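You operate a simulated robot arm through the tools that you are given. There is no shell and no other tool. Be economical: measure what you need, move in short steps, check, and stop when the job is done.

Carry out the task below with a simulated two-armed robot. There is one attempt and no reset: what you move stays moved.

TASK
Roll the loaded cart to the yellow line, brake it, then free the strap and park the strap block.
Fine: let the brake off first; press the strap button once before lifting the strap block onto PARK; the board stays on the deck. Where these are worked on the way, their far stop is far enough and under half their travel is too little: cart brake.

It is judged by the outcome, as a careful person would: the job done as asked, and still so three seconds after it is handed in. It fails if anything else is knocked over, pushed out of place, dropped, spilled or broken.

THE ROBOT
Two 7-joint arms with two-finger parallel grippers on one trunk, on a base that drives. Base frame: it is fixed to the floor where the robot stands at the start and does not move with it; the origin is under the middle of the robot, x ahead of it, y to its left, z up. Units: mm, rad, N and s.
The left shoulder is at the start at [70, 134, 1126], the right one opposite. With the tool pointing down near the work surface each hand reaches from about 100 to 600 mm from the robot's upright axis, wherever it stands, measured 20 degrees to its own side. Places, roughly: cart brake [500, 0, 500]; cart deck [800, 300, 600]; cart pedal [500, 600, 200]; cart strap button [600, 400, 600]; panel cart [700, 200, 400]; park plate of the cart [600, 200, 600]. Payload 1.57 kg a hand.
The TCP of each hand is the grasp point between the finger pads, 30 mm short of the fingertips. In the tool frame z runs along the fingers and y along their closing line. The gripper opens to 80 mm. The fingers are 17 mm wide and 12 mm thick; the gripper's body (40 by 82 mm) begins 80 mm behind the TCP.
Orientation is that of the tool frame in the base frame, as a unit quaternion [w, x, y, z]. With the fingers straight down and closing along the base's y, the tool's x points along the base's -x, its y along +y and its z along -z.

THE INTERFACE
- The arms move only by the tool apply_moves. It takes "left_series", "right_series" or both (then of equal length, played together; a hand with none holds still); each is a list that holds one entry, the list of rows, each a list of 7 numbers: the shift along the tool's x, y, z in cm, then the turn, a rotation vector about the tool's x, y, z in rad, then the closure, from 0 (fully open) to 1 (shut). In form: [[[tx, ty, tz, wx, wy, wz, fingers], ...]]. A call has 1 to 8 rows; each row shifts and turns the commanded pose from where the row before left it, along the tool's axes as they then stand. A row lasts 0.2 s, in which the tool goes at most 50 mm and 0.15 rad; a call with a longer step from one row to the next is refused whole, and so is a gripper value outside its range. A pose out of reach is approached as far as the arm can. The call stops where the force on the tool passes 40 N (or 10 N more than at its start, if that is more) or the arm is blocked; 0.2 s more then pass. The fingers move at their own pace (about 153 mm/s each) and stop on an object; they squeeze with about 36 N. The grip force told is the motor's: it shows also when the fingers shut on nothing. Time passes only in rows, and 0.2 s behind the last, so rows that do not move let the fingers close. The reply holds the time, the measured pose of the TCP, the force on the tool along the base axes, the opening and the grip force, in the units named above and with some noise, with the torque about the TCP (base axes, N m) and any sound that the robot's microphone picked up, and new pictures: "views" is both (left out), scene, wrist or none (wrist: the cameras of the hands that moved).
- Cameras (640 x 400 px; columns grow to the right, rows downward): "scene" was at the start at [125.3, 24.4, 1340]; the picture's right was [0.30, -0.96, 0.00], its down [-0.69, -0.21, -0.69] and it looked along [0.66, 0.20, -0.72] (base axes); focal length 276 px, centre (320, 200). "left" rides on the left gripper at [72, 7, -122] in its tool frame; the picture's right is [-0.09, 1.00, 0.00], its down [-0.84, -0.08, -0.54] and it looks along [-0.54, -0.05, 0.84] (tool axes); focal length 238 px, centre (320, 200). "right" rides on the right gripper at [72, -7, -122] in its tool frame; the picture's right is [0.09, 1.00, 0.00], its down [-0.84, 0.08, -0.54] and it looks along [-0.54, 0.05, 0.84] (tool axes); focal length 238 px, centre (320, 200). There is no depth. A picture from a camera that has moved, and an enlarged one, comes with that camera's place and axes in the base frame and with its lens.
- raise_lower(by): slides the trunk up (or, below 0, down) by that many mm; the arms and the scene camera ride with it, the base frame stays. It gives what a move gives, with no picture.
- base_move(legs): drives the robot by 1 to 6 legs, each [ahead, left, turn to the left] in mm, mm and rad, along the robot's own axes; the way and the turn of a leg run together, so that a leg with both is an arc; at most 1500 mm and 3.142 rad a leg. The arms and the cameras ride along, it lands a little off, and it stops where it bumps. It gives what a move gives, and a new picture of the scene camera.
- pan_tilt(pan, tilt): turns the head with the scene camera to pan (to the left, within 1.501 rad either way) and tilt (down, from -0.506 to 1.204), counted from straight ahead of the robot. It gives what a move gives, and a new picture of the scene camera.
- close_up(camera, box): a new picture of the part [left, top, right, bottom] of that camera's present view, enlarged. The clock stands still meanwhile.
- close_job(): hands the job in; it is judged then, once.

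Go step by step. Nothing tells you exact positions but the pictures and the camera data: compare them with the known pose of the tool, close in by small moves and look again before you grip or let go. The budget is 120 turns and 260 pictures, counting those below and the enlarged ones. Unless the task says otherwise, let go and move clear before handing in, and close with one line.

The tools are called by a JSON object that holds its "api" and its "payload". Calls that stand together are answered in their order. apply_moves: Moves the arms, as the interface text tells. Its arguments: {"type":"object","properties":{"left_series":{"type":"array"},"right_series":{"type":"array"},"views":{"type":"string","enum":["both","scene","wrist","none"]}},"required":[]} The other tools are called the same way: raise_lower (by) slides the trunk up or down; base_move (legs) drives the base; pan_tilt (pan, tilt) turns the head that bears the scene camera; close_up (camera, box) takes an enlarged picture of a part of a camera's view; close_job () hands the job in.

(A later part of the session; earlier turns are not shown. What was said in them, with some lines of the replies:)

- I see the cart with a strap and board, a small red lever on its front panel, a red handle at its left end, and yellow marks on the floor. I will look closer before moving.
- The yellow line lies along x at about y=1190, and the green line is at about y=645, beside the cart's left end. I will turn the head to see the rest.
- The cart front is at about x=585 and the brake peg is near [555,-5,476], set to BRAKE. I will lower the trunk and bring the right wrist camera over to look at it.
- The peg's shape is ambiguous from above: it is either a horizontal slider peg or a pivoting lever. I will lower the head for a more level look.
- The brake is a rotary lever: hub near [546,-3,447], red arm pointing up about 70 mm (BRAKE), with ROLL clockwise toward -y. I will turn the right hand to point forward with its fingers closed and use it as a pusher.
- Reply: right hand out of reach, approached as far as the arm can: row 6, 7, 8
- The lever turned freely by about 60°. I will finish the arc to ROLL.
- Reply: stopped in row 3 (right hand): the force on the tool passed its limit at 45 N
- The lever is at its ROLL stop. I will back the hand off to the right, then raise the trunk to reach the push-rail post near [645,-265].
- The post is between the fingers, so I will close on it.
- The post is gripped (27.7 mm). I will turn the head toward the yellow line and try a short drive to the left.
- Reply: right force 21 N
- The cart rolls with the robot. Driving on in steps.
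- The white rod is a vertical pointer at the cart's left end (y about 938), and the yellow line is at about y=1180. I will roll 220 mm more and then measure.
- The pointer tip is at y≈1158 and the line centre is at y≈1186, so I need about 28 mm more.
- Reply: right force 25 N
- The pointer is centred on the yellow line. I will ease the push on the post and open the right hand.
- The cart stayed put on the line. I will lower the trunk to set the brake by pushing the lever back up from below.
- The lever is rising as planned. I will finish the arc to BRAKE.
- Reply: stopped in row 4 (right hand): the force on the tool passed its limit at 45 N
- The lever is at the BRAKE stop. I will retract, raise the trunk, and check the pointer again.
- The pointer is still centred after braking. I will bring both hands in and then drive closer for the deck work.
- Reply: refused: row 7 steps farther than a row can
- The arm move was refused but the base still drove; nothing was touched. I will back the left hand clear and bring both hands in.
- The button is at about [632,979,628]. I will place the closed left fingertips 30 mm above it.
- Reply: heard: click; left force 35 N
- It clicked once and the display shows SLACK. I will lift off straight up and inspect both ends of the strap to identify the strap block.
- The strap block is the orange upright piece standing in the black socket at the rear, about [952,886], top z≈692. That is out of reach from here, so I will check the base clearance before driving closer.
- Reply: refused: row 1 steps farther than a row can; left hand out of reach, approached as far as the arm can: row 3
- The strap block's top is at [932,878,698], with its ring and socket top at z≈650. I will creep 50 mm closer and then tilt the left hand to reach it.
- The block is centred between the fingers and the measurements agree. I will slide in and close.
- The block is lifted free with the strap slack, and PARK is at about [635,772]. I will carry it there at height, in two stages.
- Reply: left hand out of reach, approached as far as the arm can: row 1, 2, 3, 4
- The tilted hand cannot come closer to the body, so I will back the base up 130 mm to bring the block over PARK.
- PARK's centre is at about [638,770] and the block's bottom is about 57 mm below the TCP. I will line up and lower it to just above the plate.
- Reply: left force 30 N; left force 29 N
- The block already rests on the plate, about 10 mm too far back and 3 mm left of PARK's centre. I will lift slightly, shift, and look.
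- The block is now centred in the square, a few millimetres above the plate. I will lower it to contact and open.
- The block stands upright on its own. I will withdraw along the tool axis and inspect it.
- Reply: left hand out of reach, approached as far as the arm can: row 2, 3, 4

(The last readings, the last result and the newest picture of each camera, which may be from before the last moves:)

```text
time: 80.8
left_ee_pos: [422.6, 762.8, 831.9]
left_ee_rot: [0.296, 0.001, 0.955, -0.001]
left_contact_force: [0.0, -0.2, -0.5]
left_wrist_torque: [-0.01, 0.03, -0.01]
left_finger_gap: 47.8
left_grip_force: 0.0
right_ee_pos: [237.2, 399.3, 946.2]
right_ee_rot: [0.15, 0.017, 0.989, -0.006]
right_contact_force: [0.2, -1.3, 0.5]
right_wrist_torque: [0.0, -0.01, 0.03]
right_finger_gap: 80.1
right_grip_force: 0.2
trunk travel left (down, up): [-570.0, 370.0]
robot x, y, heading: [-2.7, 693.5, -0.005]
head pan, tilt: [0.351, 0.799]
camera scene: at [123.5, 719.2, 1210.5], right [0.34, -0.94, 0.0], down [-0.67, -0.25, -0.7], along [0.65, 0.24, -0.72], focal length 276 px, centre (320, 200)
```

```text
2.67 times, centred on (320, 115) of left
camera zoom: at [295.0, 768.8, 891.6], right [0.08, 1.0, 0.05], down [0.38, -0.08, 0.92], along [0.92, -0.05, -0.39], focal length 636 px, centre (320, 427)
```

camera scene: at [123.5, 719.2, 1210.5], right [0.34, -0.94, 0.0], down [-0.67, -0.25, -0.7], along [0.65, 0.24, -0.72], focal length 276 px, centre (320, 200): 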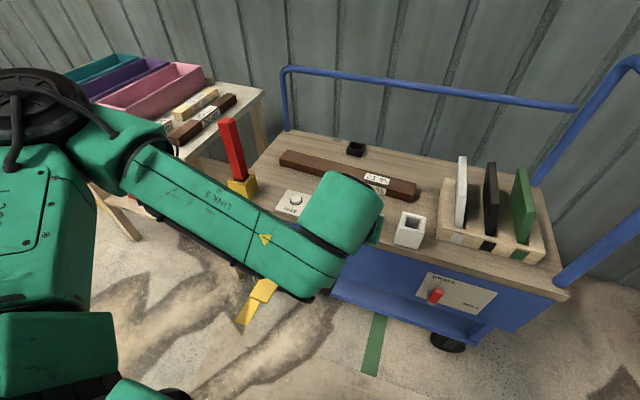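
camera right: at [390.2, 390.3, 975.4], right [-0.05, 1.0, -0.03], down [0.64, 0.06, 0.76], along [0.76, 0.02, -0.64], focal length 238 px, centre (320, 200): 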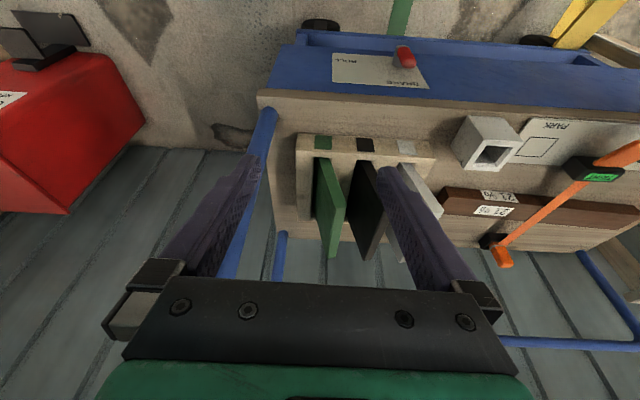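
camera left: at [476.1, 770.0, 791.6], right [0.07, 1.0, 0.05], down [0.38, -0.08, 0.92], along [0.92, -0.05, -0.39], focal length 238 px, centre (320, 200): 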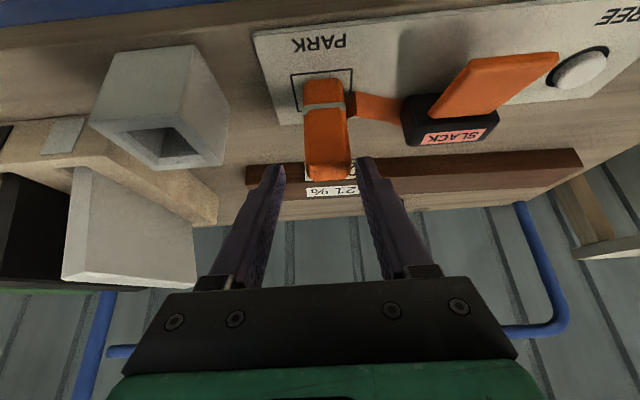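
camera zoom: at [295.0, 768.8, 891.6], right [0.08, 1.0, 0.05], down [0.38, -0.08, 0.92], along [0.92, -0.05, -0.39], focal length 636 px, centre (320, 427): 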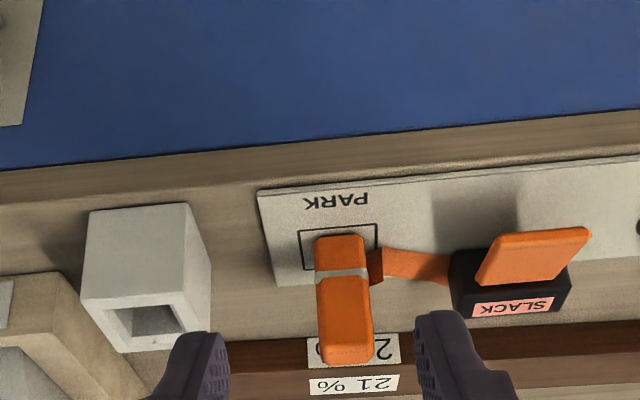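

The block is parked in the square and standing. One last check of the pointer and the brake, using the left wrist camera.

{"api": "apply_moves", "payload": {"left_series": [[[0, 4.7, 0, 0, 0.15, 0, 0], [0, 4.7, 0, 0, 0.15, 0, 0], [0, 4.7, 0, 0, 0.15, 0, 0], [0, 4.7, 0, 0, 0.15, 0, 0], [0, 4.7, 0, 0, 0, 0, 0], [0, 4.7, 0, 0, 0, 0, 0], [0, 4.7, 0, 0, 0, 0, 0], [0, 4.7, 0, 0, 0, 0, 0]]], "views": "both"}}

{"api": "close_up", "payload": {"camera": "left", "box": [260, 80, 420, 220]}}

{"api": "close_up", "payload": {"camera": "scene", "box": [260, 130, 520, 320]}}

```text
time: 82.7
left_ee_pos: [422.5, 1139.9, 831.2]
left_ee_rot: [0.001, 0.0, 1.0, -0.001]
left_contact_force: [1.0, 0.1, -0.7]
left_wrist_torque: [-0.01, 0.04, -0.02]
left_finger_gap: 79.8
left_grip_force: 0.1
right_ee_pos: [236.9, 400.2, 945.1]
right_ee_rot: [0.149, 0.017, 0.989, -0.005]
right_contact_force: [-0.7, 0.4, -0.6]
right_wrist_torque: [0.0, -0.02, -0.02]
right_finger_gap: 79.9
right_grip_force: 0.0
trunk travel left (down, up): [-570.0, 370.0]
robot x, y, heading: [-3.2, 691.4, 0.001]
head pan, tilt: [0.351, 0.799]
camera scene: at [123.3, 720.5, 1210.5], right [0.34, -0.94, 0.0], down [-0.67, -0.25, -0.7], along [0.65, 0.24, -0.72], focal length 276 px, centre (320, 200)
camera left: at [350.4, 1146.4, 952.9], right [0.09, 1.0, 0.0], down [0.84, -0.08, 0.54], along [0.54, -0.05, -0.84], focal length 238 px, centre (320, 200)
```

scene: 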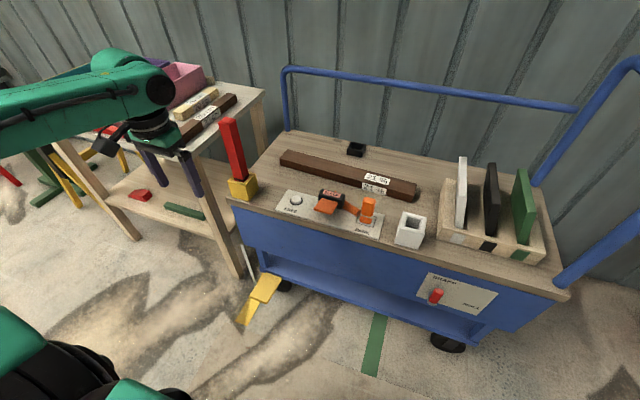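
left: 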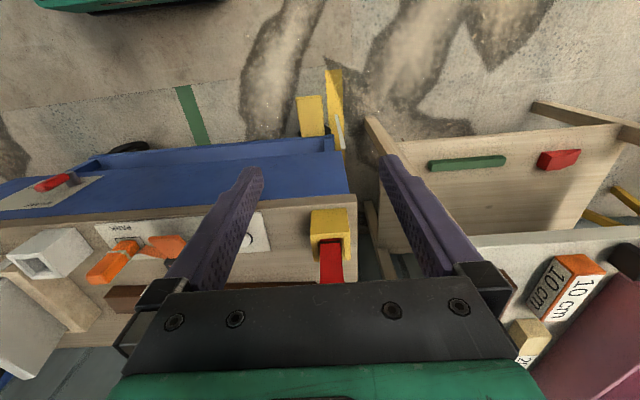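

```text
2.86 times, centred on (340, 150) of left
camera zoom: at [350.4, 1146.4, 952.9], right [0.09, 1.0, 0.0], down [0.84, -0.08, 0.54], along [0.54, -0.05, -0.84], focal length 681 px, centre (263, 343)
```

zoom: 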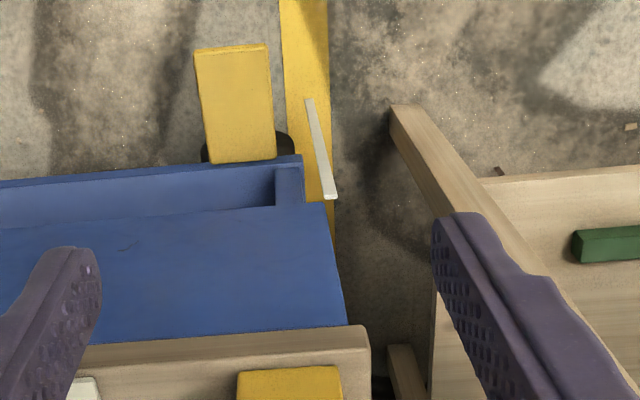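

```text
2.11 times, centred on (390, 225) of scene
camera zoom: at [123.3, 720.5, 1210.5], right [0.34, -0.94, 0.0], down [-0.67, -0.25, -0.7], along [0.65, 0.24, -0.72], focal length 582 px, centre (173, 147)
```

zoom: 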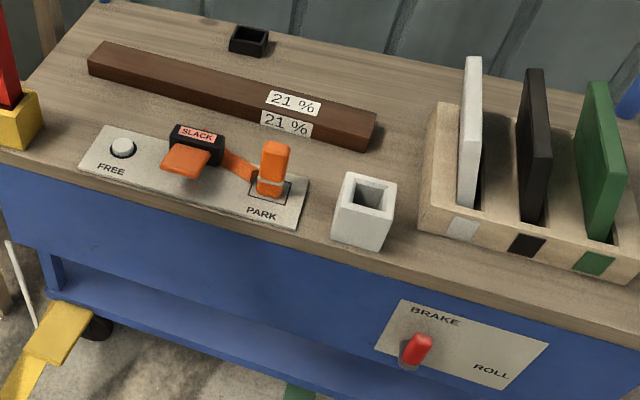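

Everything is in place: the pointer is on the yellow line, the lever is at BRAKE, the strap shows SLACK, the strap block stands on PARK and the board is on the deck. Handing in.

{"api": "close_job", "payload": {}}

```text
The job is handed in.
```

The cart is braked at the yellow line, with its pointer centred on the line. I pressed the strap button once, and the display now reads SLACK. The strap block stands upright on PARK, and the board is still on the deck.
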